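You operate a simulated robot arm through the tools that you are given. There is no shell and no other tool. Be economical: measure what you need, move in short steps, check, and stop when the job is done.

You run a simulated two-armed robot. Do the job below in one go: nothing can be reset, and whatever is moved stays where it is left.

Task
Raise the frame to 185 cm on slow, run the carriage back to 0 cm and switch off.
Fine: speed selector to slow, then start; the height display shows 185 cm and the travel display 0 cm; isolator off last.

Only the result counts: the job must be done as asked and must still hold three seconds after the hand-in. Knocking over, shifting, dropping, spilling or breaking anything else fails it.

Robot
Two 7-joint arms with fingered hands on one trunk, on a base that drives. Base frame: it is fixed to the floor where the robot stands at the start and does not move with it; the origin is under the middle of the robot, x ahead of it, y to its left, z up. Lengths are in m, angles in rad, forces in N, time in s.
The left shoulder is at the start at [0.07, 0.142, 1.189], the right one opposite. With the tool pointing down near the work surface each hand reaches from about 0.1 to 0.78 m from the robot's upright axis, wherever it stands, measured 20 degrees to its own side. Places, roughly: air drain valve [1.2, -0.2, 0.6]; black down lever [1.1, 0.2, 1]; blue air valve [0.5, 0.1, 0.6]; blue out lever [1.2, 0.1, 1]; blue reset button [0.8, 0.1, 1]; clamp frame [-0.5, 2.1, 2.2]; clamp selector [0.9, 0, 0.8]; down button of the pendant [1.4, -0.6, 1]; gantry isolator [1.1, -0.1, 0.8]; green start button [0.5, 0.2, 1]; green up lever [1, 0.2, 1]; mode selector [0.5, 0.1, 0.8]; oil tap [1.2, -1.3, 1]; oiler pump lever [1.3, -1.3, 1.2]; red stop button [0.7, 0.2, 1]; red vent valve [0.7, 0, 0.6]. Payload 3.6 kg a hand.
The TCP of each hand is the grasp point between the finger pads, 0.025 m short of the fingertips. In the tool frame z runs along the fingers and y along their closing line. Largest opening 0.088 m; the body of the gripper starts 0.029 m behind the TCP. The gripper is a hand of 5 fingers: y runs from the thumb to the fingers, the wrist lies at [-0.013, -0.097, -0.162] in the tool frame, and closing takes about 1.5 s.
Orientation is told as [roll, pitch, yaw] about the base's x, y, z axes, in that order, counted from this pose: with the fingers straight down and the wrist toward the robot, the tool's x, y and z point along [0, 1, 0], [1, 0, 0] and [0, 0, -1] of the base frame.

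Tools
- The arms move only by the tool apply_moves. It takes "left_series", "right_series" or both (then of equal length, played together; a hand with none holds still); each is a list that holds one entry, the list of rows, each a list of 7 numbers: the shift along the tool's x, y, z in m, then the turn, a rotation vector about the tool's x, y, z in rad, then the opening in per cent of the stroke, from 0 (shut) to 100 (fully open). In form: [[[tx, ty, tz, rx, ry, rz, hand], ...]]. A call has 1 to 20 rows; each row shifts and turns the commanded pose from where the row before left it, along the tool's axes as they then stand. Each row takes 0.2 s and may step no farther than 0.05 m and 0.15 rad from the row before; otherwise, or with a gripper value out of range, the whole call is refused. A pose out of reach is approached as far as the arm can. The call stops where the force on the tool passes 90 N (or 10 N more than at its start, if that is more) or the arm is blocked; 0.2 s more then pass. Each finger travels about 0.072 m/s and halts on what it meets, pressing with about 27 N; the grip force reading is that of the motor and also rises with nothing between the fingers. The clock runs only during rows and for 0.2 s after the last one: add rows that do not move to give the fingers time. It gives the time, the measured TCP pose, the force on the tool (base axes), the opening and the grip force at its end, in the units of the frame above (readings bear some noise), with the torque about the TCP (base axes, N m) and any sound that the robot's microphone picked up.
- Cameras (640 x 400 px; columns grow to the right, rows downward): "scene" is now at [0.1384, 0.0126, 1.4146]; the picture's right is [0.14, -0.99, 0.00], its down [-0.59, -0.08, -0.80] and it looks along [0.79, 0.11, -0.60] (base axes); focal length 214 px, centre (320, 200). "left" rides on the left gripper at [-0.059, -0.079, -0.105] in its tool frame; the picture's right is [-0.73, -0.32, 0.61], its down [0.62, -0.68, 0.38] and it looks along [0.29, 0.66, 0.70] (tool axes); focal length 234 px, centre (320, 200). "right" rides on the right gripper at [0.059, -0.079, -0.105] in its tool frame; the picture's right is [-0.73, 0.32, -0.61], its down [-0.62, -0.68, 0.38] and it looks along [-0.29, 0.66, 0.70] (tool axes); focal length 234 px, centre (320, 200). There is no depth. A picture from a camera that has moved, and an enlarged one, comes with that camera's place and axes in the base frame and with its lens.
- camera(camera): a new picture of that camera. The clock stands still meanwhile.
- lift_body(by): slides the trunk up (or, below 0, down) by that many m; the arms and the scene camera ride with it, the base frame stays. It gives what a move gives, with no picture.
- base_move(legs): drives the robot by 1 to 6 legs, each [ahead, left, turn to the left] in m, m and rad, along the robot's own axes; the way and the turn of a leg run together, so that a leg with both is an arc; at most 1.5 m and 3.142 rad a leg. The arms and the cameras ride along, it lands a little off, and it stops where it bumps. It gives what a move gives.
- set_grasp(shape, hand): the hand has 5 fingers and takes this shape, open, in about a second: jaw (thumb against the fingers, like two jaws); tri (thumb and two fingers); tip (a fingertip pinch); poke (one finger out to press); point (the index stretched); flat (the hand flat); cup (the hand cupped); fist (a fist). The gripper value then closes the fingers along that shape, each until it touches; the sizes above hold for jaw. It gives what a move gives, with no picture.
- pan_tilt(pan, tilt): turns the head with the scene camera to pan (to the left, within 1.501 rad either way) and tilt (down, from -0.506 to 1.204), counted from straight ahead of the robot. It gives what a move gives.
- inspect(camera, box): a new picture of the part [left, top, right, bottom] of that camera's present view, enlarged. The clock stands still meanwhile.
- close_job(): hands the job in; it is judged then, once.

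Work in short steps. Places have to be worked out from the pictures, the camera data and where the tool is seen: move nearer, look again, correct. Check each grasp and each placing, and mend what went wrong. You have 120 turns and 92 pictures in all, those below and enlarged ones among them. Open the grippers and draw the arms clear of the work before you hand the job in, unless the task says otherwise; then end with one line.

The tools are called after "Request:" as a command line: name --argument value ..., lists and objects as JSON in quotes. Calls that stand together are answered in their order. apply_moves: Moves the arms, as the interface text tells. Its arguments: {"type":"object","properties":{"left_series":{"type":"array","items":{"type":"array","items":{"type":"array","items":{"type":"number"}}}},"right_series":{"type":"array","items":{"type":"array","items":{"type":"array","items":{"type":"number"}}}}},"required":[]} The other tools are called the same way: lift_body (by) slides the trunk up or down; set_grasp (shape, hand) gives the hand a shape; base_move (legs) drives the base; pan_tilt (pan, tilt) turns the head that bears the scene camera; camera (camera) takes a picture; inspect (camera, box) takes an enlarged picture of a part of a camera's view; close_job () hands the job in.

At the start:

```text
time_s: 0.0
left_eef_pos: [0.4673, 0.3208, 1.2349]
left_orientation: [0.0, 0.001, 0.001]
left_wrist_force: [-0.5, 0.0, 0.1]
left_torque: [0.01, 0.0, -0.01]
left_width: 0.0877
left_gripper_force: 0.0
left_shape: jaw
right_eef_pos: [0.5607, -0.0875, 1.3294]
right_orientation: [0.001, -0.001, 0.0]
right_wrist_force: [0.2, 0.1, -0.4]
right_torque: [-0.01, 0.01, -0.02]
right_width: 0.0878
right_gripper_force: 0.0
right_shape: jaw
trunk travel left (down, up): [-0.725, 0.215]
robot x, y, heading: [-0.0049, -0.0029, 0.001]
head pan, tilt: [0.141, 0.644]
```

scene: 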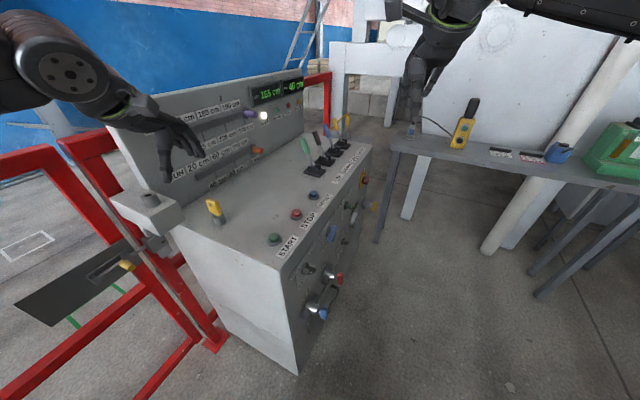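
right: 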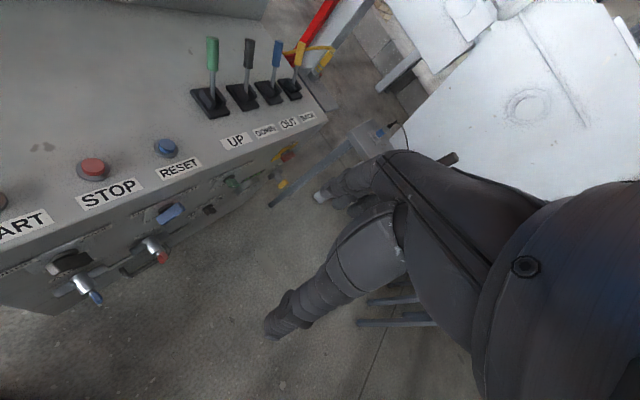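
left: 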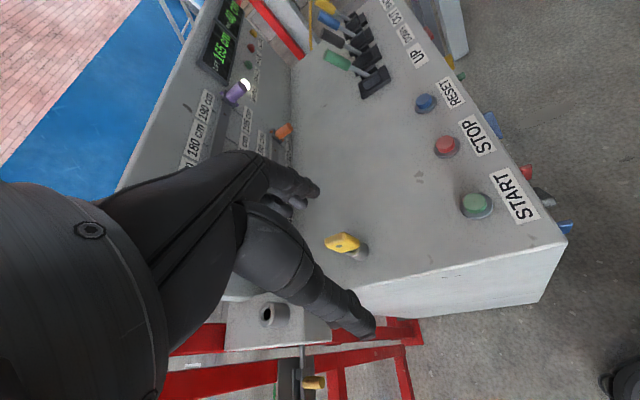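

I'll start by enlarging the console in the scene view to read the labels and displays.

Request:
inspect --camera "scene" --box '[160, 60, 340, 200]'

Request:
inspect --camera "scene" --box '[250, 120, 400, 330]'

Request:
inspect --camera "left" --box '[160, 0, 320, 160]'

```text
2.86 times, centred on (250, 130) of scene
camera zoom: at [0.1384, 0.0126, 1.4146], right [0.14, -0.99, 0.0], down [-0.59, -0.08, -0.8], along [0.79, 0.11, -0.6], focal length 613 px, centre (520, 400)
```

zoom: 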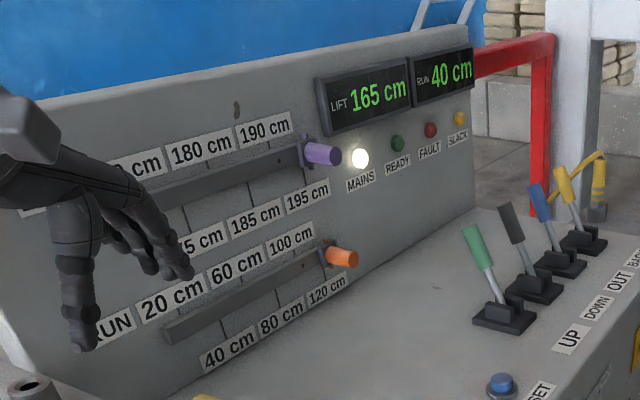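

```text
1.90 times, centred on (325, 225) of scene
camera zoom: at [0.1384, 0.0126, 1.4146], right [0.14, -0.99, 0.0], down [-0.59, -0.08, -0.8], along [0.79, 0.11, -0.6], focal length 408 px, centre (310, 152)
```

zoom: 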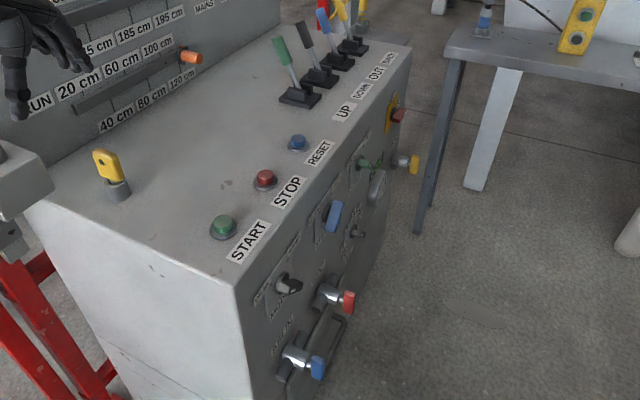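

```text
2.50 times, centred on (240, 80) of left
camera zoom: at [0.3891, 0.2622, 1.3414], right [-0.32, -0.73, -0.61], down [-0.68, 0.62, -0.38], along [0.66, 0.29, -0.7], focal length 585 px, centre (520, 500)
```

zoom: 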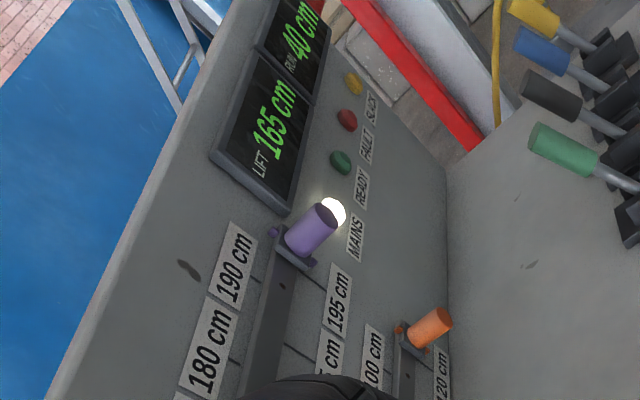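

Panel has lift and run sliders (stops), displays 165 cm / 40 cm. Controls sit on the slanted face along the robot's right, so I'll back off and swing round to face it squarely.

Request:
base_move --legs '[[-0.3, -0.6, 0], [0, 0, 1.3], [0, -0.85, 0]]'

Request:
pan_tilt --pan 0 --tilt 0.65

Request:
camera --camera "scene"

```text
time_s: 2.5
left_eef_pos: [0.2932, -0.0318, 1.238]
left_orientation: [0.005, -0.004, -0.005]
left_wrist_force: [-0.6, -0.5, 0.1]
left_torque: [0.03, -0.02, 0.02]
left_width: 0.0878
left_gripper_force: 0.0
left_shape: jaw
right_eef_pos: [0.3842, -0.4401, 1.3313]
right_orientation: [0.005, -0.003, -0.003]
right_wrist_force: [-0.2, -0.3, 0.4]
right_torque: [0.04, 0.0, 0.0]
right_width: 0.0873
right_gripper_force: 0.1
right_shape: jaw
trunk travel left (down, up): [-0.725, 0.215]
robot x, y, heading: [-0.1738, -0.345, -0.002]
head pan, tilt: [0.141, 0.644]
stopped in leg 1: the robot was blocked; the commanded pose is now the measured one
```

```text
time_s: 3.1
left_eef_pos: [0.296, -0.027, 1.2362]
left_orientation: [0.002, -0.002, -0.004]
left_wrist_force: [0.7, 0.4, -1.5]
left_torque: [0.0, 0.03, -0.02]
left_width: 0.0877
left_gripper_force: 0.0
left_shape: jaw
right_eef_pos: [0.3866, -0.4367, 1.3308]
right_orientation: [0.0, -0.002, -0.004]
right_wrist_force: [-0.5, -0.5, 0.4]
right_torque: [0.02, 0.02, -0.02]
right_width: 0.0875
right_gripper_force: 0.0
right_shape: jaw
trunk travel left (down, up): [-0.725, 0.215]
robot x, y, heading: [-0.1719, -0.3432, -0.004]
head pan, tilt: [0.0, 0.649]
```

```text
85 pictures are left
camera scene: at [-0.035, -0.347, 1.4143], right [0.0, -1.0, 0.0], down [-0.6, 0.0, -0.8], along [0.8, 0.0, -0.6], focal length 214 px, centre (320, 200)
```

scene: 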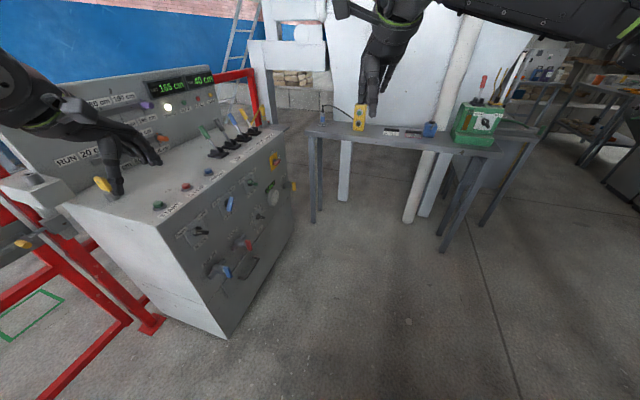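

The drive was blocked after about 0.4 m; I'll look to the right/behind to see by what.

Request:
pan_tilt --pan -1.5 --tilt 0.8

Request:
camera --camera "scene"

```text
time_s: 4.8
left_eef_pos: [0.2954, -0.025, 1.2355]
left_orientation: [0.0, -0.001, -0.005]
left_wrist_force: [-0.4, -0.9, -0.7]
left_torque: [-0.01, -0.01, 0.01]
left_width: 0.0877
left_gripper_force: 0.1
left_shape: jaw
right_eef_pos: [0.3882, -0.4346, 1.3296]
right_orientation: [0.0, -0.001, -0.004]
right_wrist_force: [-0.1, -0.9, 0.6]
right_torque: [0.01, 0.01, -0.02]
right_width: 0.0876
right_gripper_force: 0.0
right_shape: jaw
trunk travel left (down, up): [-0.725, 0.215]
robot x, y, heading: [-0.1731, -0.3435, -0.01]
head pan, tilt: [-1.499, 0.799]
```

```text
84 pictures are left
camera scene: at [-0.1152, -0.4247, 1.4016], right [-1.0, -0.07, 0.0], down [-0.05, 0.72, -0.7], along [0.05, -0.7, -0.72], focal length 214 px, centre (320, 200)
```

scene: 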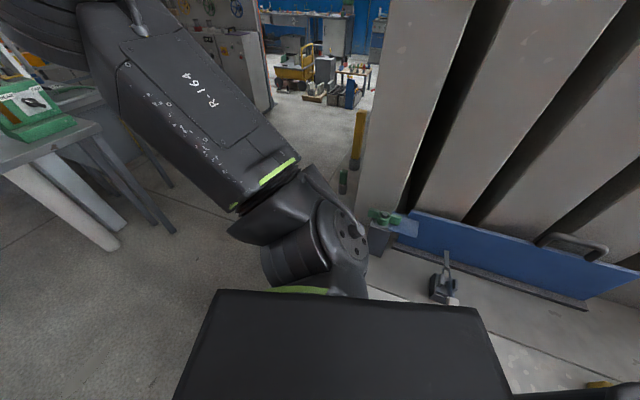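

A stone clamp/slab stack stands behind on the right; the floor ahead-right is clear. I'll move ahead a little, then right, then turn.

Request:
base_move --legs '[[0.25, -0.1, 0], [0.1, -0.35, 0], [0, 0, 1.3], [0, -0.4, 0]]'

Request:
pan_tilt --pan 0 --tilt 0.65

Request:
camera --camera "scene"

```text
time_s: 6.9
left_eef_pos: [0.5597, -0.1256, 1.2356]
left_orientation: [0.002, 0.001, -0.031]
left_wrist_force: [-0.4, 0.4, 0.1]
left_torque: [0.03, 0.02, -0.01]
left_width: 0.0879
left_gripper_force: 0.1
left_shape: jaw
right_eef_pos: [0.6402, -0.5372, 1.3282]
right_orientation: [-0.001, 0.0, -0.032]
right_wrist_force: [-0.2, -0.7, 0.3]
right_torque: [0.04, -0.03, -0.02]
right_width: 0.0877
right_gripper_force: 0.1
right_shape: jaw
trunk travel left (down, up): [-0.725, 0.215]
robot x, y, heading: [0.0812, -0.4318, -0.035]
head pan, tilt: [-1.499, 0.799]
stopped in leg 2: the robot was blocked; the commanded pose is now the measured one
```

```text
time_s: 8.5
left_eef_pos: [0.5601, -0.1235, 1.236]
left_orientation: [0.001, 0.002, -0.031]
left_wrist_force: [-0.3, -0.8, 0.4]
left_torque: [0.03, 0.0, 0.02]
left_width: 0.0879
left_gripper_force: 0.0
left_shape: jaw
right_eef_pos: [0.6395, -0.5361, 1.3305]
right_orientation: [-0.002, 0.0, -0.031]
right_wrist_force: [0.9, -0.1, 0.5]
right_torque: [0.0, 0.03, -0.02]
right_width: 0.0879
right_gripper_force: 0.2
right_shape: jaw
trunk travel left (down, up): [-0.725, 0.215]
robot x, y, heading: [0.0779, -0.434, -0.031]
head pan, tilt: [0.0, 0.649]
```

```text
83 pictures are left
camera scene: at [0.2205, -0.4348, 1.4141], right [-0.03, -1.0, 0.0], down [-0.6, 0.02, -0.8], along [0.8, -0.03, -0.6], focal length 214 px, centre (320, 200)
```

scene: 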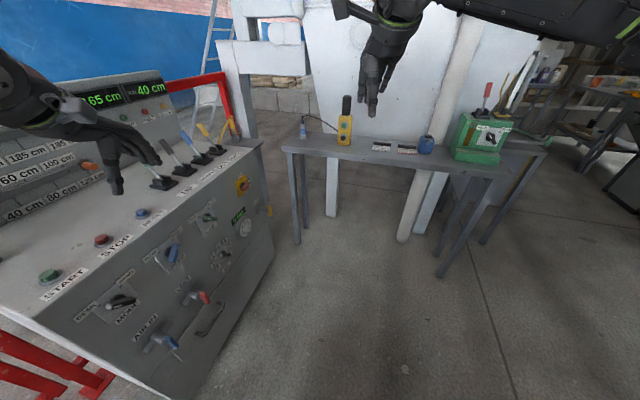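

Now the face is readable. The right side was touched again, probably the rear corner; I'll go further ahead before turning.

Request:
base_move --legs '[[0.22, 0, 0], [0, -0.15, 0], [0, 0, 1.25]]'

Request:
camera --camera "scene"

```text
time_s: 14.2
left_eef_pos: [0.1684, -0.0341, 1.2362]
left_orientation: [0.0, 0.001, 1.199]
left_wrist_force: [-0.1, 0.8, -0.2]
left_torque: [0.03, 0.0, 0.04]
left_width: 0.0875
left_gripper_force: 0.1
left_shape: jaw
right_eef_pos: [0.5821, -0.0946, 1.3297]
right_orientation: [0.0, 0.0, 1.201]
right_wrist_force: [-0.6, 0.2, 0.3]
right_torque: [0.02, -0.03, -0.01]
right_width: 0.0875
right_gripper_force: 0.0
right_shape: jaw
trunk travel left (down, up): [-0.725, 0.215]
robot x, y, heading: [0.2952, -0.5872, 1.199]
head pan, tilt: [0.0, 0.649]
```

```text
82 pictures are left
camera scene: at [0.3501, -0.4577, 1.4141], right [0.93, -0.36, 0.0], down [-0.22, -0.56, -0.8], along [0.29, 0.74, -0.6], focal length 214 px, centre (320, 200)
```

scene: 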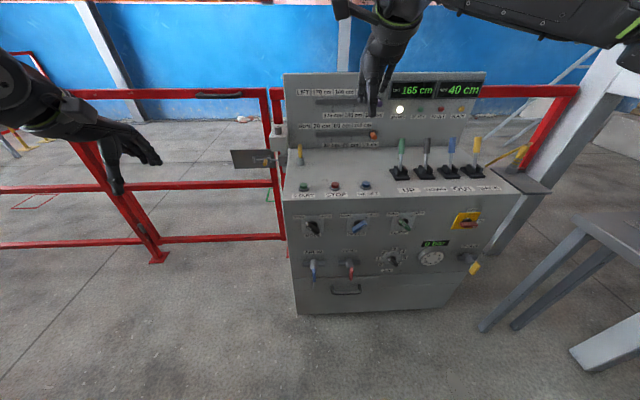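

Good frontal view. Enlarging the face and the panel to read everything.

Request:
inspect --camera "scene" --box '[275, 185, 385, 300]'

Request:
inspect --camera "scene" --box '[370, 185, 500, 300]'

Request:
inspect --camera "scene" --box '[270, 70, 500, 200]'

```text
3.48 times, centred on (330, 242) of scene
camera zoom: at [0.3501, -0.4577, 1.4141], right [0.93, -0.36, 0.0], down [-0.22, -0.56, -0.8], along [0.29, 0.74, -0.6], focal length 746 px, centre (285, 52)
```

zoom: 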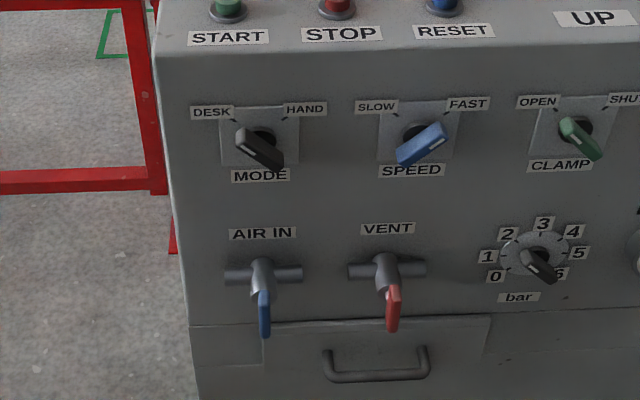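

```text
3.48 times, centred on (435, 242) of scene
camera zoom: at [0.3501, -0.4577, 1.4141], right [0.93, -0.36, 0.0], down [-0.22, -0.56, -0.8], along [0.29, 0.74, -0.6], focal length 746 px, centre (-80, 52)
```

zoom: 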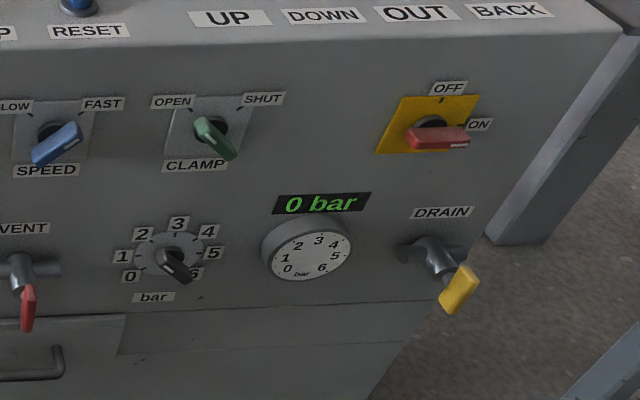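

```text
2.78 times, centred on (385, 135) of scene
camera zoom: at [0.3501, -0.4577, 1.4141], right [0.93, -0.36, 0.0], down [-0.22, -0.56, -0.8], along [0.29, 0.74, -0.6], focal length 597 px, centre (139, 381)
```

zoom: 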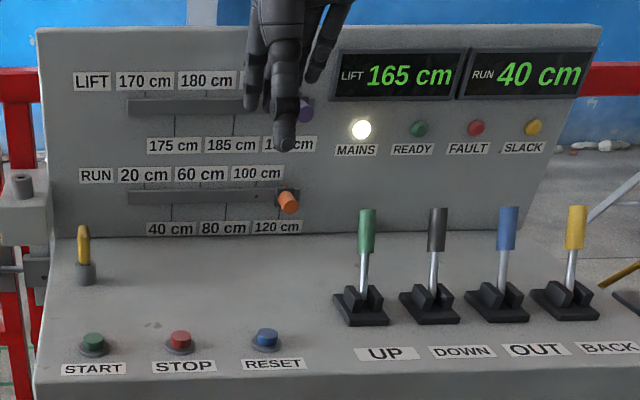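

Readable now: MODE=DESK, SPEED=FAST, isolator ON, READY off. From two views START is at about (0.538, 0.201, 0.967), the face is vertical about 0.745 m ahead of my axis (normal heading ≈1.255). I'll square up, and put the right hand into a poking, forward-pointing pose.

Request:
base_move --legs '[[0, -0.1, 0.055]]'

Request:
set_grasp --shape "poke" --hand "right"

Request:
apply_moves --right_series '[[[-0.0125, -0.02, 0.045, 0, 0, 0, 0], [-0.0125, -0.02, 0.045, 0, 0, 0, 0], [-0.0125, -0.02, 0.045, 0, 0, 0, 0], [-0.0125, -0.02, 0.045, 0, 0, 0, 0], [-0.0125, -0.02, 0.045, 0, 0, 0, 0], [-0.0125, -0.02, 0.045, 0, 0, 0, 0], [-0.0125, -0.02, 0.045, 0, 0, 0, 0], [0, 0, 0, -0.1428, 0, 0, 0], [0, 0, 0, -0.1428, 0, 0, 0], [0, 0, 0, -0.1428, 0, 0, 0], [0, 0, 0, -0.1428, 0, 0, 0], [0, 0, 0, -0.1428, 0, 0, 0], [0, 0, 0, -0.1428, 0, 0, 0], [0, 0, 0, -0.1428, 0, 0, 0], [0, 0, 0, -0.1428, 0, 0, 0], [0, 0, 0, -0.1428, 0, 0, 0], [0, 0, 0, -0.1428, 0, 0, 0], [0, 0, 0, -0.1428, 0, 0, 0]]]'

Request:
camera --camera "scene"

Request:
camera --camera "right"

```text
time_s: 15.4
left_eef_pos: [0.2282, -0.0734, 1.236]
left_orientation: [-0.001, -0.001, 1.258]
left_wrist_force: [0.7, -0.5, 0.0]
left_torque: [-0.01, 0.0, -0.01]
left_width: 0.0878
left_gripper_force: 0.0
left_shape: jaw
right_eef_pos: [0.6454, -0.1116, 1.3292]
right_orientation: [-0.002, 0.001, 1.259]
right_wrist_force: [-0.1, -0.6, -0.2]
right_torque: [0.0, -0.01, -0.02]
right_width: 0.0874
right_gripper_force: 0.0
right_shape: jaw
trunk travel left (down, up): [-0.725, 0.215]
robot x, y, heading: [0.3926, -0.6204, 1.257]
head pan, tilt: [0.0, 0.649]
```

```text
time_s: 16.3
left_eef_pos: [0.2288, -0.0738, 1.2355]
left_orientation: [0.0, 0.0, 1.257]
left_wrist_force: [-0.1, 0.1, 0.2]
left_torque: [-0.02, 0.01, 0.0]
left_width: 0.0878
left_gripper_force: 0.0
left_shape: jaw
right_eef_pos: [0.6461, -0.1118, 1.3287]
right_orientation: [-0.002, 0.0, 1.259]
right_wrist_force: [-0.5, -0.6, 0.1]
right_torque: [0.0, 0.02, 0.02]
right_width: 0.0
right_gripper_force: 0.1
right_shape: poke
trunk travel left (down, up): [-0.725, 0.215]
robot x, y, heading: [0.3889, -0.6141, 1.256]
head pan, tilt: [0.0, 0.649]
```

```text
refused: row 1 steps farther than a row can; nothing moved
```

```text
78 pictures are left
camera scene: at [0.4345, -0.4879, 1.4141], right [0.95, -0.31, 0.0], down [-0.19, -0.58, -0.8], along [0.25, 0.76, -0.6], focal length 214 px, centre (320, 200)
```

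scene: 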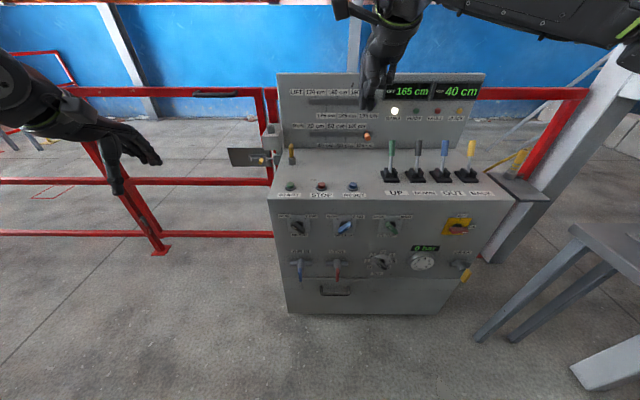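

```text
77 pictures are left
camera right: at [0.5679, -0.1682, 1.4338], right [0.79, 0.08, 0.61], down [0.38, -0.84, -0.38], along [0.48, 0.54, -0.7], focal length 234 px, centre (320, 200)
```

right: 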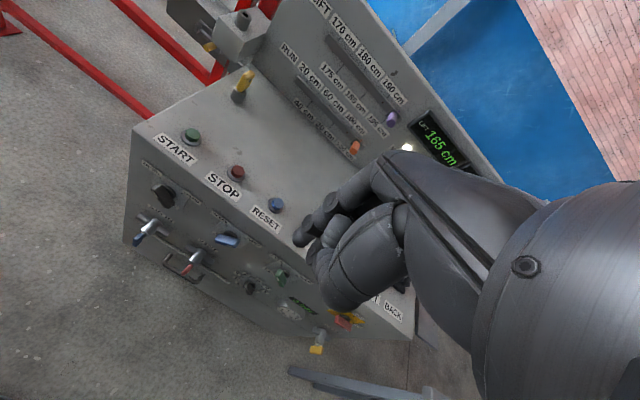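

The step was a hair too long; I'll use smaller ones and keep the hand value at 100 (the shape itself).

Request:
apply_moves --right_series '[[[-0.011, -0.018, 0.04, 0, 0, 0, 100], [-0.011, -0.018, 0.04, 0, 0, 0, 100], [-0.011, -0.018, 0.04, 0, 0, 0, 100], [-0.011, -0.018, 0.04, 0, 0, 0, 100], [-0.011, -0.018, 0.04, 0, 0, 0, 100], [-0.011, -0.018, 0.04, 0, 0, 0, 100], [-0.011, -0.018, 0.04, 0, 0, 0, 100], [-0.011, -0.018, 0.04, 0, 0, 0, 100], [0, 0, 0, -0.1428, 0, 0, 100], [0, 0, 0, -0.1428, 0, 0, 100], [0, 0, 0, -0.1428, 0, 0, 100], [0, 0, 0, -0.1428, 0, 0, 100], [0, 0, 0, -0.1428, 0, 0, 100], [0, 0, 0, -0.1428, 0, 0, 100], [0, 0, 0, -0.1428, 0, 0, 100], [0, 0, 0, -0.1428, 0, 0, 100], [0, 0, 0, -0.1428, 0, 0, 100], [0, 0, 0, -0.1428, 0, 0, 100], [0, 0, 0, -0.1428, 0, 0, 100]]]'

Request:
camera --camera "scene"

Request:
camera --camera "right"

```text
time_s: 20.3
left_eef_pos: [0.2285, -0.0751, 1.2356]
left_orientation: [-0.001, 0.0, 1.257]
left_wrist_force: [0.5, -0.4, -0.1]
left_torque: [-0.02, -0.01, 0.0]
left_width: 0.0876
left_gripper_force: 0.1
left_shape: jaw
right_eef_pos: [0.6929, -0.2478, 1.0028]
right_orientation: [-0.002, -0.334, 1.259]
right_wrist_force: [-0.1, -0.6, -0.4]
right_torque: [0.0, -0.01, 0.0]
right_width: 0.0
right_gripper_force: 0.1
right_shape: poke
right hand out of reach, approached as far as the arm can: row 9, 10, 11, 12, 13, 14, 15, 16, 17, 18, 19
trunk travel left (down, up): [-0.725, 0.215]
robot x, y, heading: [0.3885, -0.6174, 1.253]
head pan, tilt: [0.0, 0.649]
```

```text
76 pictures are left
camera scene: at [0.4345, -0.488, 1.4141], right [0.95, -0.31, 0.0], down [-0.19, -0.57, -0.8], along [0.25, 0.76, -0.6], focal length 214 px, centre (320, 200)
```

scene: 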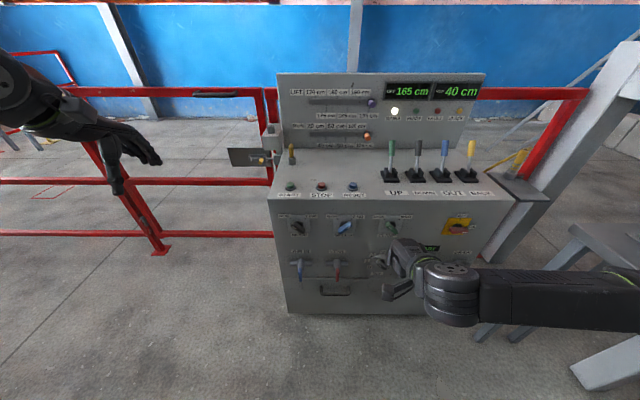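

```text
75 pictures are left
camera right: at [0.6047, -0.3329, 1.0764], right [0.72, -0.12, 0.68], down [0.43, -0.69, -0.58], along [0.54, 0.72, -0.44], focal length 234 px, centre (320, 200)
```

right: 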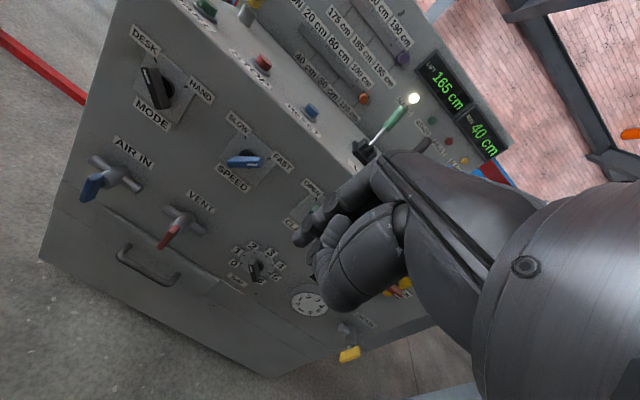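

The hand can't pitch up fully while so folded under a high shoulder. I'll lower the trunk 0.35 m, then retry the pitch.

Request:
lift_body --by -0.3

Request:
apply_moves --right_series '[[[0, 0, 0, 0, 0, 0, 100], [0, 0, 0, 0, 0, 0, 100]]]'

```text
time_s: 23.3
left_eef_pos: [0.2309, -0.0748, 0.9356]
left_orientation: [0.0, -0.003, 1.257]
left_wrist_force: [-0.3, -0.1, -0.3]
left_torque: [-0.01, -0.04, 0.02]
left_width: 0.0878
left_gripper_force: 0.0
left_shape: jaw
right_eef_pos: [0.6939, -0.248, 0.7046]
right_orientation: [0.0, -0.334, 1.258]
right_wrist_force: [-0.5, 0.8, 0.1]
right_torque: [0.02, -0.01, -0.02]
right_width: 0.0002
right_gripper_force: 0.1
right_shape: poke
trunk travel left (down, up): [-0.425, 0.515]
robot x, y, heading: [0.3928, -0.6179, 1.261]
head pan, tilt: [0.0, 0.649]
```

```text
time_s: 23.9
left_eef_pos: [0.2291, -0.0742, 0.9367]
left_orientation: [0.0, 0.0, 1.257]
left_wrist_force: [-0.5, 0.2, 0.3]
left_torque: [0.02, 0.0, -0.01]
left_width: 0.0878
left_gripper_force: 0.0
left_shape: jaw
right_eef_pos: [0.6935, -0.249, 0.7027]
right_orientation: [-0.002, -0.335, 1.257]
right_wrist_force: [0.4, 0.4, -0.2]
right_torque: [0.0, 0.0, -0.01]
right_width: 0.0001
right_gripper_force: 0.1
right_shape: poke
trunk travel left (down, up): [-0.425, 0.515]
robot x, y, heading: [0.389, -0.618, 1.254]
head pan, tilt: [0.0, 0.649]
```

Commanded pose equals measured now. I'll raise the hand ~0.2 m relative to the trunk and retry pitching.

Request:
apply_moves --right_series '[[[0, 0.013, -0.038, 0, 0, 0, 100], [0, 0.013, -0.038, 0, 0, 0, 100], [0, 0.013, -0.038, 0, 0, 0, 100], [0, 0.013, -0.038, 0, 0, 0, 100], [0, 0, 0, -0.14, 0, 0, 100], [0, 0, 0, -0.14, 0, 0, 100], [0, 0, 0, -0.14, 0, 0, 100], [0, 0, 0, -0.14, 0, 0, 100], [0, 0, 0, -0.14, 0, 0, 100], [0, 0, 0, -0.14, 0, 0, 100], [0, 0, 0, -0.14, 0, 0, 100], [0, 0, 0, -0.14, 0, 0, 100], [0, 0, 0, -0.117, 0, 0, 100]]]'

```text
time_s: 26.7
left_eef_pos: [0.2298, -0.074, 0.9352]
left_orientation: [0.002, 0.0, 1.257]
left_wrist_force: [0.3, 0.0, 1.3]
left_torque: [0.02, 0.03, -0.04]
left_width: 0.0877
left_gripper_force: 0.1
left_shape: jaw
right_eef_pos: [0.7016, -0.2062, 0.8705]
right_orientation: [-0.002, -0.753, 1.26]
right_wrist_force: [0.5, 0.3, 0.6]
right_torque: [0.0, 0.02, 0.01]
right_width: 0.0
right_gripper_force: 0.0
right_shape: poke
right hand out of reach, approached as far as the arm can: row 1, 5, 6, 7, 8, 9, 10, 11, 12, 13
trunk travel left (down, up): [-0.425, 0.515]
robot x, y, heading: [0.389, -0.6167, 1.26]
head pan, tilt: [0.0, 0.649]
```

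Pitch got to -0.75 rad, which is already usable (finger at 43° forward-down). I'll look at the hand to see the finger.

Request:
camera --camera "scene"

Request:
camera --camera "right"

```text
74 pictures are left
camera scene: at [0.4345, -0.488, 1.1141], right [0.95, -0.31, 0.0], down [-0.19, -0.57, -0.8], along [0.25, 0.76, -0.6], focal length 214 px, centre (320, 200)
```

scene: 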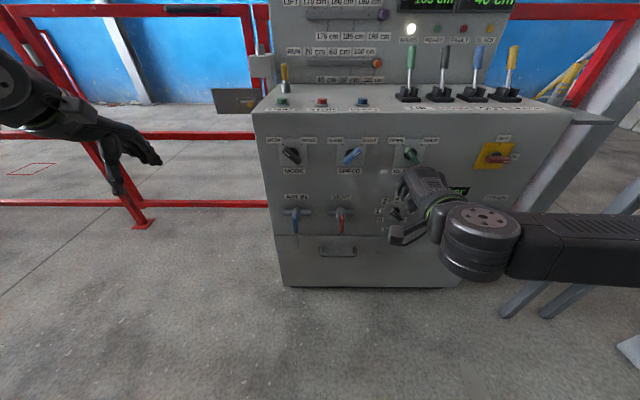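

```text
73 pictures are left
camera right: at [0.6072, -0.3103, 0.8932], right [0.63, -0.39, 0.66], down [0.52, -0.42, -0.74], along [0.57, 0.82, -0.06], focal length 234 px, centre (320, 200)
```

right: 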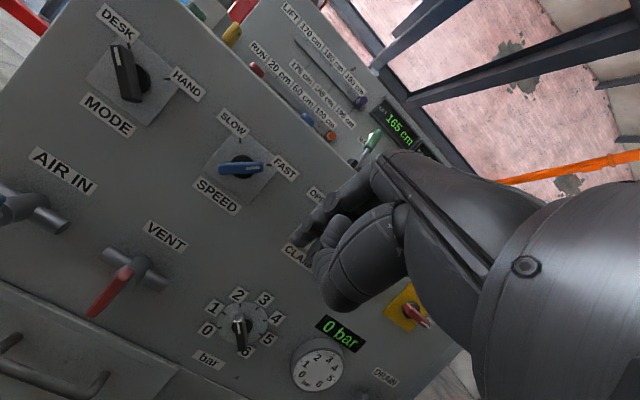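

The index tip projects where TCP + 25 mm along z should be. Triangulated: SPEED knob at about (0.708, 0.043, 0.83), its pointer tip ~38 mm out at upper right (FAST). I'll bring the finger near, below-right of that pointer.

Request:
apply_moves --right_series '[[[0.0065, 0.0232, 0.0301, 0, 0, 0, 100], [0.0065, 0.0232, 0.0301, 0, 0, 0, 100], [0.0065, 0.0232, 0.0301, 0, 0, 0, 100], [0.0065, 0.0232, 0.0301, 0, 0, 0, 100], [0, 0, 0, 0, 0, 0, 100]]]'

Request:
camera --camera "right"

Request:
inspect --camera "scene" --box '[260, 80, 500, 230]'

```text
time_s: 27.9
left_eef_pos: [0.2305, -0.0754, 0.9354]
left_orientation: [0.0, -0.003, 1.255]
left_wrist_force: [0.2, -0.1, -0.3]
left_torque: [0.03, -0.01, 0.0]
left_width: 0.0877
left_gripper_force: 0.0
left_shape: jaw
right_eef_pos: [0.7233, -0.0542, 0.8471]
right_orientation: [-0.002, -0.752, 1.258]
right_wrist_force: [-0.1, 0.2, -0.4]
right_torque: [-0.02, 0.04, 0.0]
right_width: 0.0001
right_gripper_force: 0.0
right_shape: poke
trunk travel left (down, up): [-0.425, 0.515]
robot x, y, heading: [0.3895, -0.6182, 1.255]
head pan, tilt: [0.0, 0.649]
```

```text
72 pictures are left
camera right: at [0.629, -0.1589, 0.8699], right [0.63, -0.39, 0.66], down [0.52, -0.42, -0.74], along [0.57, 0.82, -0.06], focal length 234 px, centre (320, 200)
```

right: 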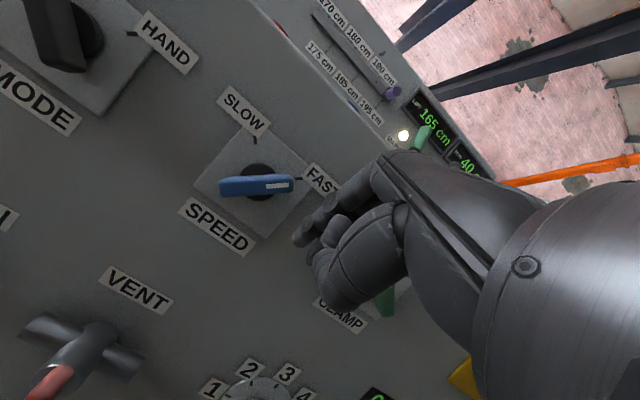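

```text
2.67 times, centred on (380, 155) of scene
camera zoom: at [0.4346, -0.4884, 1.1142], right [0.95, -0.31, 0.0], down [-0.19, -0.57, -0.8], along [0.25, 0.76, -0.6], focal length 572 px, centre (160, 320)
```

zoom: 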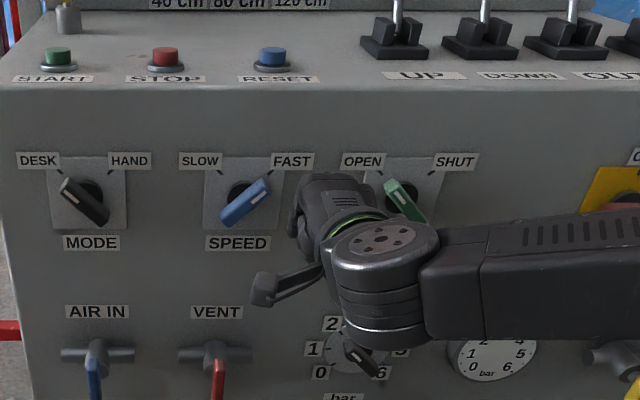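

Knob position confirmed from this view. Tip is ~45 mm right of pivot at pivot height; advancing 70 mm toward the plate, stopping short of it.

Request:
apply_moves --right_series '[[[0, 0.0128, 0.012, 0, 0, 0, 100], [0, 0.0128, 0.012, 0, 0, 0, 100], [0, 0.0128, 0.012, 0, 0, 0, 100], [0, 0.0128, 0.012, 0, 0, 0, 100], [0, 0, 0, 0, 0, 0, 100]]]'

Request:
camera --camera "right"

Request:
inspect --camera "scene" --box '[310, 110, 430, 200]'

```text
time_s: 29.1
left_eef_pos: [0.2291, -0.0734, 0.9359]
left_orientation: [-0.002, -0.001, 1.256]
left_wrist_force: [0.1, 0.2, 0.2]
left_torque: [0.0, -0.01, -0.02]
left_width: 0.0879
left_gripper_force: 0.1
left_shape: jaw
right_eef_pos: [0.7455, 0.0116, 0.8484]
right_orientation: [-0.002, -0.753, 1.259]
right_wrist_force: [0.1, 0.2, 0.1]
right_torque: [0.0, 0.02, 0.02]
right_width: 0.0002
right_gripper_force: 0.1
right_shape: poke
trunk travel left (down, up): [-0.425, 0.515]
robot x, y, heading: [0.392, -0.6211, 1.256]
head pan, tilt: [0.0, 0.649]
```

```text
70 pictures are left
camera right: at [0.6503, -0.0925, 0.8702], right [0.63, -0.39, 0.67], down [0.52, -0.42, -0.74], along [0.57, 0.82, -0.06], focal length 234 px, centre (320, 200)
```

right: 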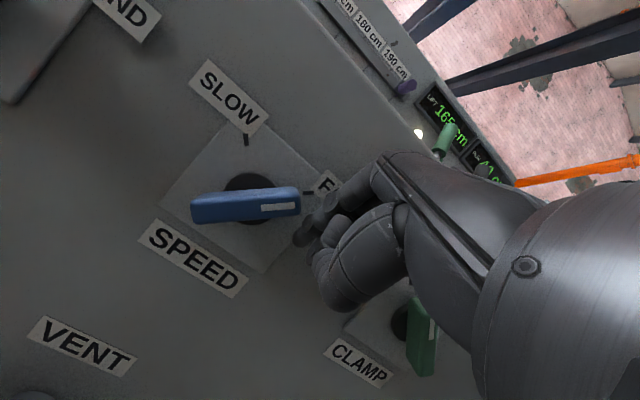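

```text
4.44 times, centred on (370, 155) of scene
camera zoom: at [0.4344, -0.4881, 1.1142], right [0.95, -0.31, 0.0], down [-0.19, -0.57, -0.8], along [0.25, 0.76, -0.6], focal length 953 px, centre (98, 400)
```

zoom: 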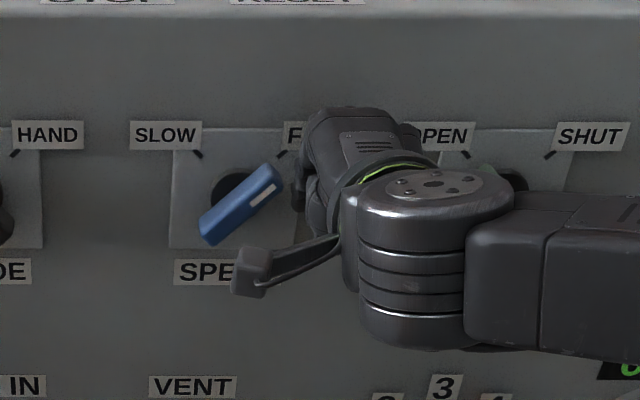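

Finger tip sits just right of the pointer, level with the bar. I'll sweep it counter-clockwise in an arc about the pivot.

Request:
apply_moves --right_series '[[[0.0076, 0.0096, -0.0014, 0, 0, 0, 100], [0.0062, 0.0078, -0.0083, 0, 0, 0, 100], [0.0081, 0.0066, -0.007, 0, 0, 0, 100], [0.0108, 0.0042, -0.0045, 0, 0, 0, 100], [0.0123, 0.0015, -0.0016, 0, 0, 0, 100], [0.0123, -0.0015, 0.0016, 0, 0, 0, 100], [0, 0, 0, 0, 0, 0, 100]]]'

Request:
camera --camera "right"

```text
time_s: 30.7
left_eef_pos: [0.2285, -0.0738, 0.937]
left_orientation: [0.0, -0.002, 1.257]
left_wrist_force: [0.6, 0.8, 0.2]
left_torque: [0.03, -0.03, 0.01]
left_width: 0.0877
left_gripper_force: 0.1
left_shape: jaw
right_eef_pos: [0.6932, 0.0348, 0.882]
right_orientation: [-0.002, -0.753, 1.257]
right_wrist_force: [0.2, 0.5, 1.1]
right_torque: [-0.03, -0.02, -0.04]
right_width: 0.0
right_gripper_force: 0.0
right_shape: poke
trunk travel left (down, up): [-0.425, 0.515]
robot x, y, heading: [0.3904, -0.6182, 1.254]
head pan, tilt: [0.0, 0.649]
```

```text
68 pictures are left
camera right: at [0.5985, -0.069, 0.9047], right [0.63, -0.39, 0.66], down [0.52, -0.42, -0.74], along [0.57, 0.82, -0.06], focal length 234 px, centre (320, 200)
```

right: 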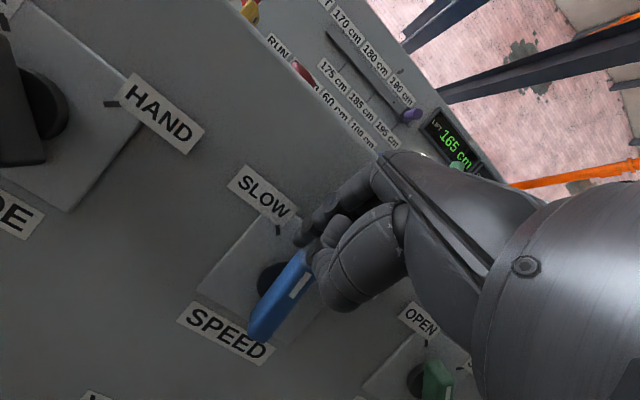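

The bar has turned to roughly vertical. Continuing the arc down-left toward SLOW.

Request:
apply_moves --right_series '[[[0.0102, -0.0048, 0.0051, 0, 0, 0, 100], [0.0062, -0.0046, 0.0049, 0, 0, 0, 100], [0.0043, -0.0055, 0.0059, 0, 0, 0, 100], [0, 0, 0, 0, 0, 0, 100]]]'

Request:
camera --camera "right"

```text
time_s: 31.7
left_eef_pos: [0.2253, -0.0773, 0.9366]
left_orientation: [-0.004, -0.005, 1.256]
left_wrist_force: [-0.7, -0.1, -0.4]
left_torque: [-0.01, 0.02, 0.01]
left_width: 0.0877
left_gripper_force: 0.0
left_shape: jaw
right_eef_pos: [0.665, 0.0391, 0.864]
right_orientation: [-0.005, -0.76, 1.266]
right_wrist_force: [-18.4, 2.3, 24.1]
right_torque: [0.52, -0.02, 0.52]
right_width: 0.0002
right_gripper_force: 0.2
right_shape: poke
trunk travel left (down, up): [-0.425, 0.515]
robot x, y, heading: [0.3887, -0.6204, 1.253]
head pan, tilt: [0.0, 0.649]
```

```text
67 pictures are left
camera right: at [0.5718, -0.0657, 0.8857], right [0.63, -0.39, 0.67], down [0.53, -0.41, -0.74], along [0.57, 0.82, -0.05], focal length 234 px, centre (320, 200)
```

right: 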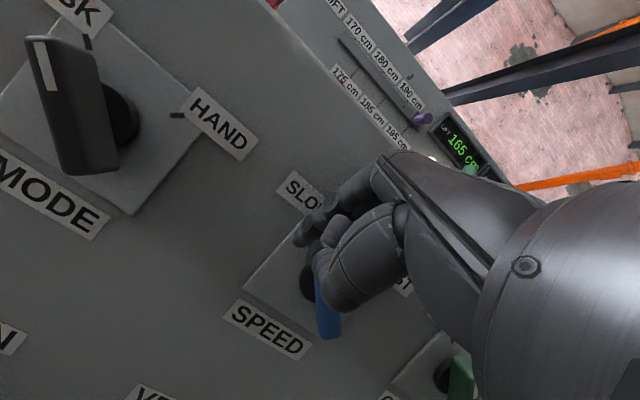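

The knob reached its stop (30 N reaction). Retracting up-right and back to check it.

Request:
apply_moves --right_series '[[[-0.008, 0.0068, -0.0073, 0, 0, 0, 100], [-0.007, 0.0068, -0.0073, 0, 0, 0, 100], [0, -0.0219, -0.0205, 0, 0, 0, 100], [0, -0.0219, -0.0205, 0, 0, 0, 100], [0, -0.0219, -0.0205, 0, 0, 0, 100], [-0.04, -0.0219, -0.0205, 0, 0, 0, 100]]]'

Request:
camera --camera "right"

```text
time_s: 33.1
left_eef_pos: [0.2307, -0.0758, 0.9364]
left_orientation: [0.001, -0.002, 1.256]
left_wrist_force: [0.5, -0.3, 0.6]
left_torque: [0.04, 0.0, 0.0]
left_width: 0.0878
left_gripper_force: 0.0
left_shape: jaw
right_eef_pos: [0.6912, -0.0937, 0.8805]
right_orientation: [0.0, -0.754, 1.257]
right_wrist_force: [0.9, 0.6, -0.5]
right_torque: [0.0, 0.02, 0.0]
right_width: 0.0
right_gripper_force: 0.1
right_shape: poke
trunk travel left (down, up): [-0.425, 0.515]
robot x, y, heading: [0.3917, -0.6181, 1.257]
head pan, tilt: [0.0, 0.649]
```

```text
66 pictures are left
camera right: at [0.5952, -0.1973, 0.9022], right [0.64, -0.39, 0.66], down [0.52, -0.42, -0.75], along [0.57, 0.82, -0.06], focal length 234 px, centre (320, 200)
```

right: 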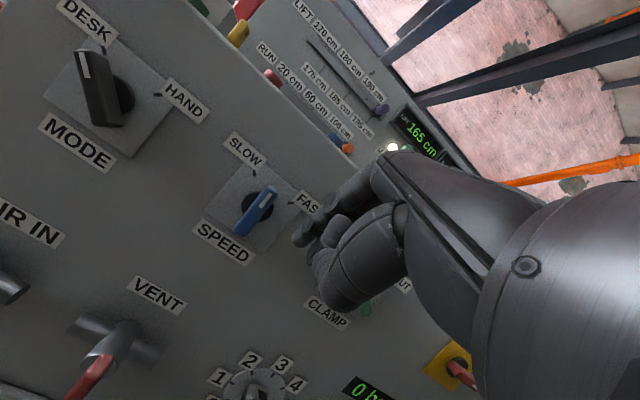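

The bar now looks close to vertical rather than at SLOW; I'll check with enlarged views before correcting.

Request:
inspect --camera "scene" --box '[265, 110, 425, 210]'

Request:
inspect --camera "right" --box '[180, 110, 340, 270]'

```text
4.00 times, centred on (345, 160) of scene
camera zoom: at [0.4359, -0.4894, 1.1143], right [0.95, -0.31, 0.0], down [-0.19, -0.57, -0.8], along [0.25, 0.76, -0.6], focal length 858 px, centre (220, 360)
```

zoom: 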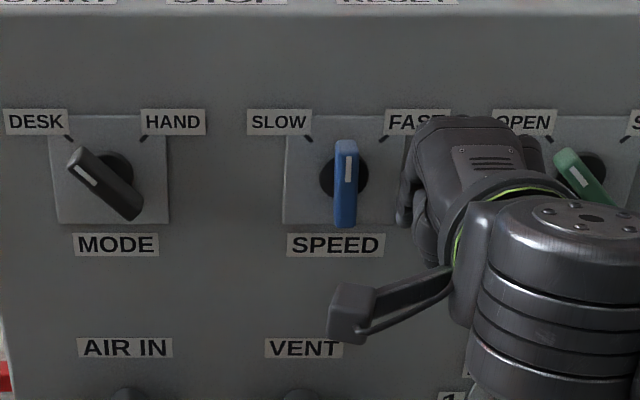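

```text
2.50 times, centred on (260, 190) of right
camera zoom: at [0.5952, -0.1973, 0.9022], right [0.64, -0.39, 0.66], down [0.52, -0.42, -0.75], along [0.57, 0.82, -0.06], focal length 585 px, centre (470, 225)
```

zoom: 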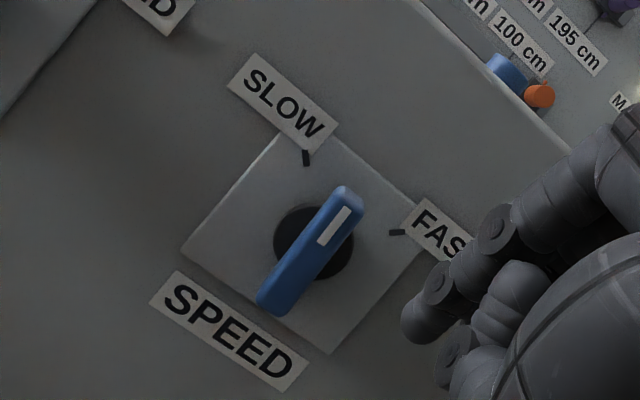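

It's midway; the index likely slipped over the end and dragged it back on retreat. I'll re-approach from its right at a smaller radius, push left, and look before retreating straight back.

Request:
apply_moves --right_series '[[[-0.0055, 0.0176, 0.025, 0, 0, 0, 100], [-0.0055, 0.0176, 0.025, 0, 0, 0, 100], [0, 0.0136, 0.0128, 0, 0, 0, 100], [0, 0.0136, 0.0128, 0, 0, 0, 100], [0, 0.0136, 0.0128, 0, 0, 0, 100], [0.0095, 0, 0, 0, 0, 0, 100], [0.0095, 0, 0, 0, 0, 0, 100], [0, 0, 0, 0, 0, 0, 100]]]'

Request:
inspect --camera "right" --box '[220, 140, 400, 320]'

```text
time_s: 34.9
left_eef_pos: [0.2295, -0.0756, 0.9357]
left_orientation: [0.0, -0.001, 1.257]
left_wrist_force: [-0.2, 0.5, 0.5]
left_torque: [-0.03, 0.02, -0.02]
left_width: 0.0878
left_gripper_force: 0.0
left_shape: jaw
right_eef_pos: [0.7161, 0.0229, 0.8672]
right_orientation: [-0.003, -0.751, 1.258]
right_wrist_force: [0.8, 0.3, 1.1]
right_torque: [0.03, 0.01, -0.05]
right_width: 0.0
right_gripper_force: 0.1
right_shape: poke
trunk travel left (down, up): [-0.425, 0.515]
robot x, y, heading: [0.389, -0.6196, 1.257]
head pan, tilt: [0.0, 0.649]
```

```text
2.22 times, centred on (310, 230) of right
camera zoom: at [0.6212, -0.0816, 0.8894], right [0.63, -0.39, 0.67], down [0.52, -0.42, -0.74], along [0.57, 0.82, -0.06], focal length 520 px, centre (342, 133)
```

zoom: 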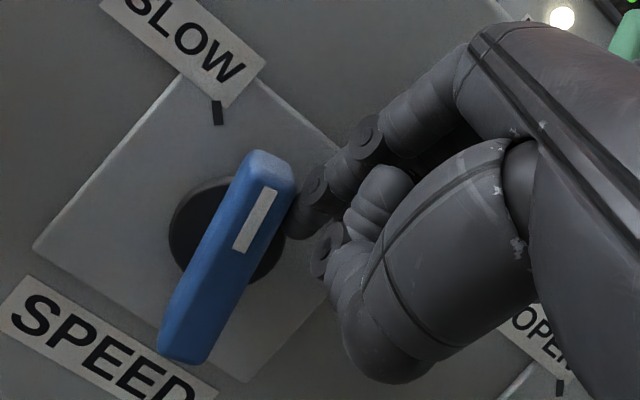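

The index sits nicely against the bar's right side. Now pushing it left along the arc.

Request:
apply_moves --right_series '[[[0.0097, 0.0025, -0.0026, 0, 0, 0, 100], [0.0113, -0.0002, 0.0002, 0, 0, 0, 100], [0.005, -0.0012, 0.0013, 0, 0, 0, 100], [0, 0, 0, 0, 0, 0, 100]]]'

Request:
inspect --camera "right" --box '[220, 140, 400, 320]'

```text
time_s: 35.9
left_eef_pos: [0.2342, -0.0777, 0.9381]
left_orientation: [0.007, -0.001, 1.255]
left_wrist_force: [-0.6, -0.1, -0.1]
left_torque: [0.01, 0.0, 0.02]
left_width: 0.0877
left_gripper_force: 0.1
left_shape: jaw
right_eef_pos: [0.6989, 0.028, 0.8717]
right_orientation: [0.004, -0.758, 1.246]
right_wrist_force: [26.4, -8.4, 15.5]
right_torque: [0.2, -0.33, -0.52]
right_width: 0.0001
right_gripper_force: 0.0
right_shape: poke
trunk travel left (down, up): [-0.425, 0.515]
robot x, y, heading: [0.3918, -0.6214, 1.254]
head pan, tilt: [0.0, 0.649]
```

```text
2.22 times, centred on (310, 230) of right
camera zoom: at [0.6029, -0.076, 0.8932], right [0.63, -0.4, 0.66], down [0.52, -0.42, -0.75], along [0.58, 0.82, -0.06], focal length 520 px, centre (342, 133)
```

zoom: 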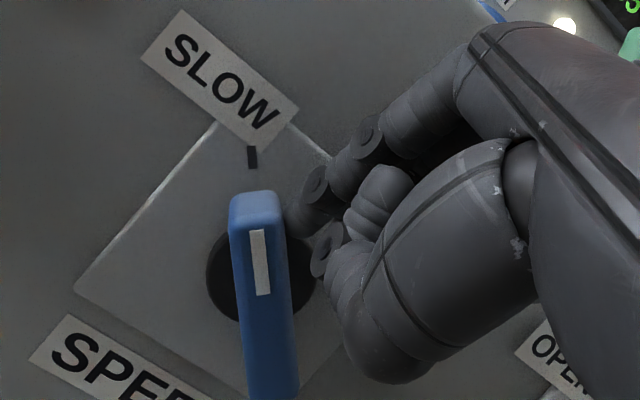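

The pointer aligns with the SLOW mark and is at its stop. Retreating slightly right, then straight back.

Request:
apply_moves --right_series '[[[-0.008, 0, 0, 0, 0, 0, 100], [0, -0.0219, -0.0205, 0, 0, 0, 100], [0, -0.0219, -0.0205, 0, 0, 0, 100], [0, -0.0219, -0.0205, 0, 0, 0, 100], [0, -0.0219, -0.0205, 0, 0, 0, 100], [0, -0.0219, -0.0205, 0, 0, 0, 100], [0, 0, 0, 0, 0, 0, 100]]]'

Request:
inspect --camera "scene" --box '[265, 110, 425, 210]'

```text
time_s: 37.5
left_eef_pos: [0.2294, -0.0737, 0.9355]
left_orientation: [-0.001, -0.001, 1.257]
left_wrist_force: [0.2, -0.1, 0.3]
left_torque: [0.0, 0.01, 0.02]
left_width: 0.0877
left_gripper_force: 0.0
left_shape: jaw
right_eef_pos: [0.6518, -0.1152, 0.8693]
right_orientation: [0.0, -0.749, 1.26]
right_wrist_force: [-0.9, -0.2, -0.2]
right_torque: [0.0, -0.01, 0.03]
right_width: 0.0
right_gripper_force: 0.1
right_shape: poke
trunk travel left (down, up): [-0.425, 0.515]
robot x, y, heading: [0.3911, -0.6208, 1.26]
head pan, tilt: [0.0, 0.649]
```

```text
4.00 times, centred on (345, 160) of scene
camera zoom: at [0.4351, -0.4874, 1.114], right [0.95, -0.31, 0.0], down [-0.19, -0.58, -0.8], along [0.25, 0.76, -0.61], focal length 858 px, centre (220, 360)
```

zoom: 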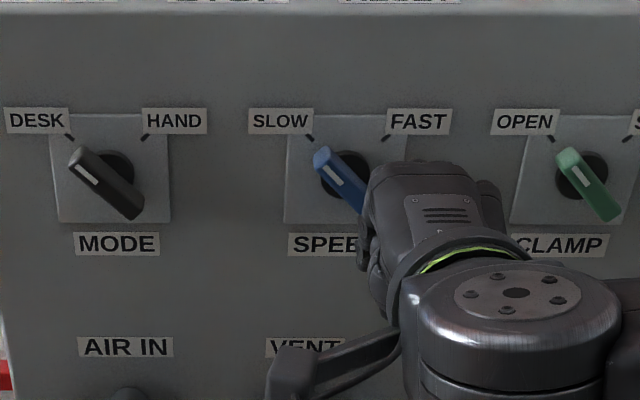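

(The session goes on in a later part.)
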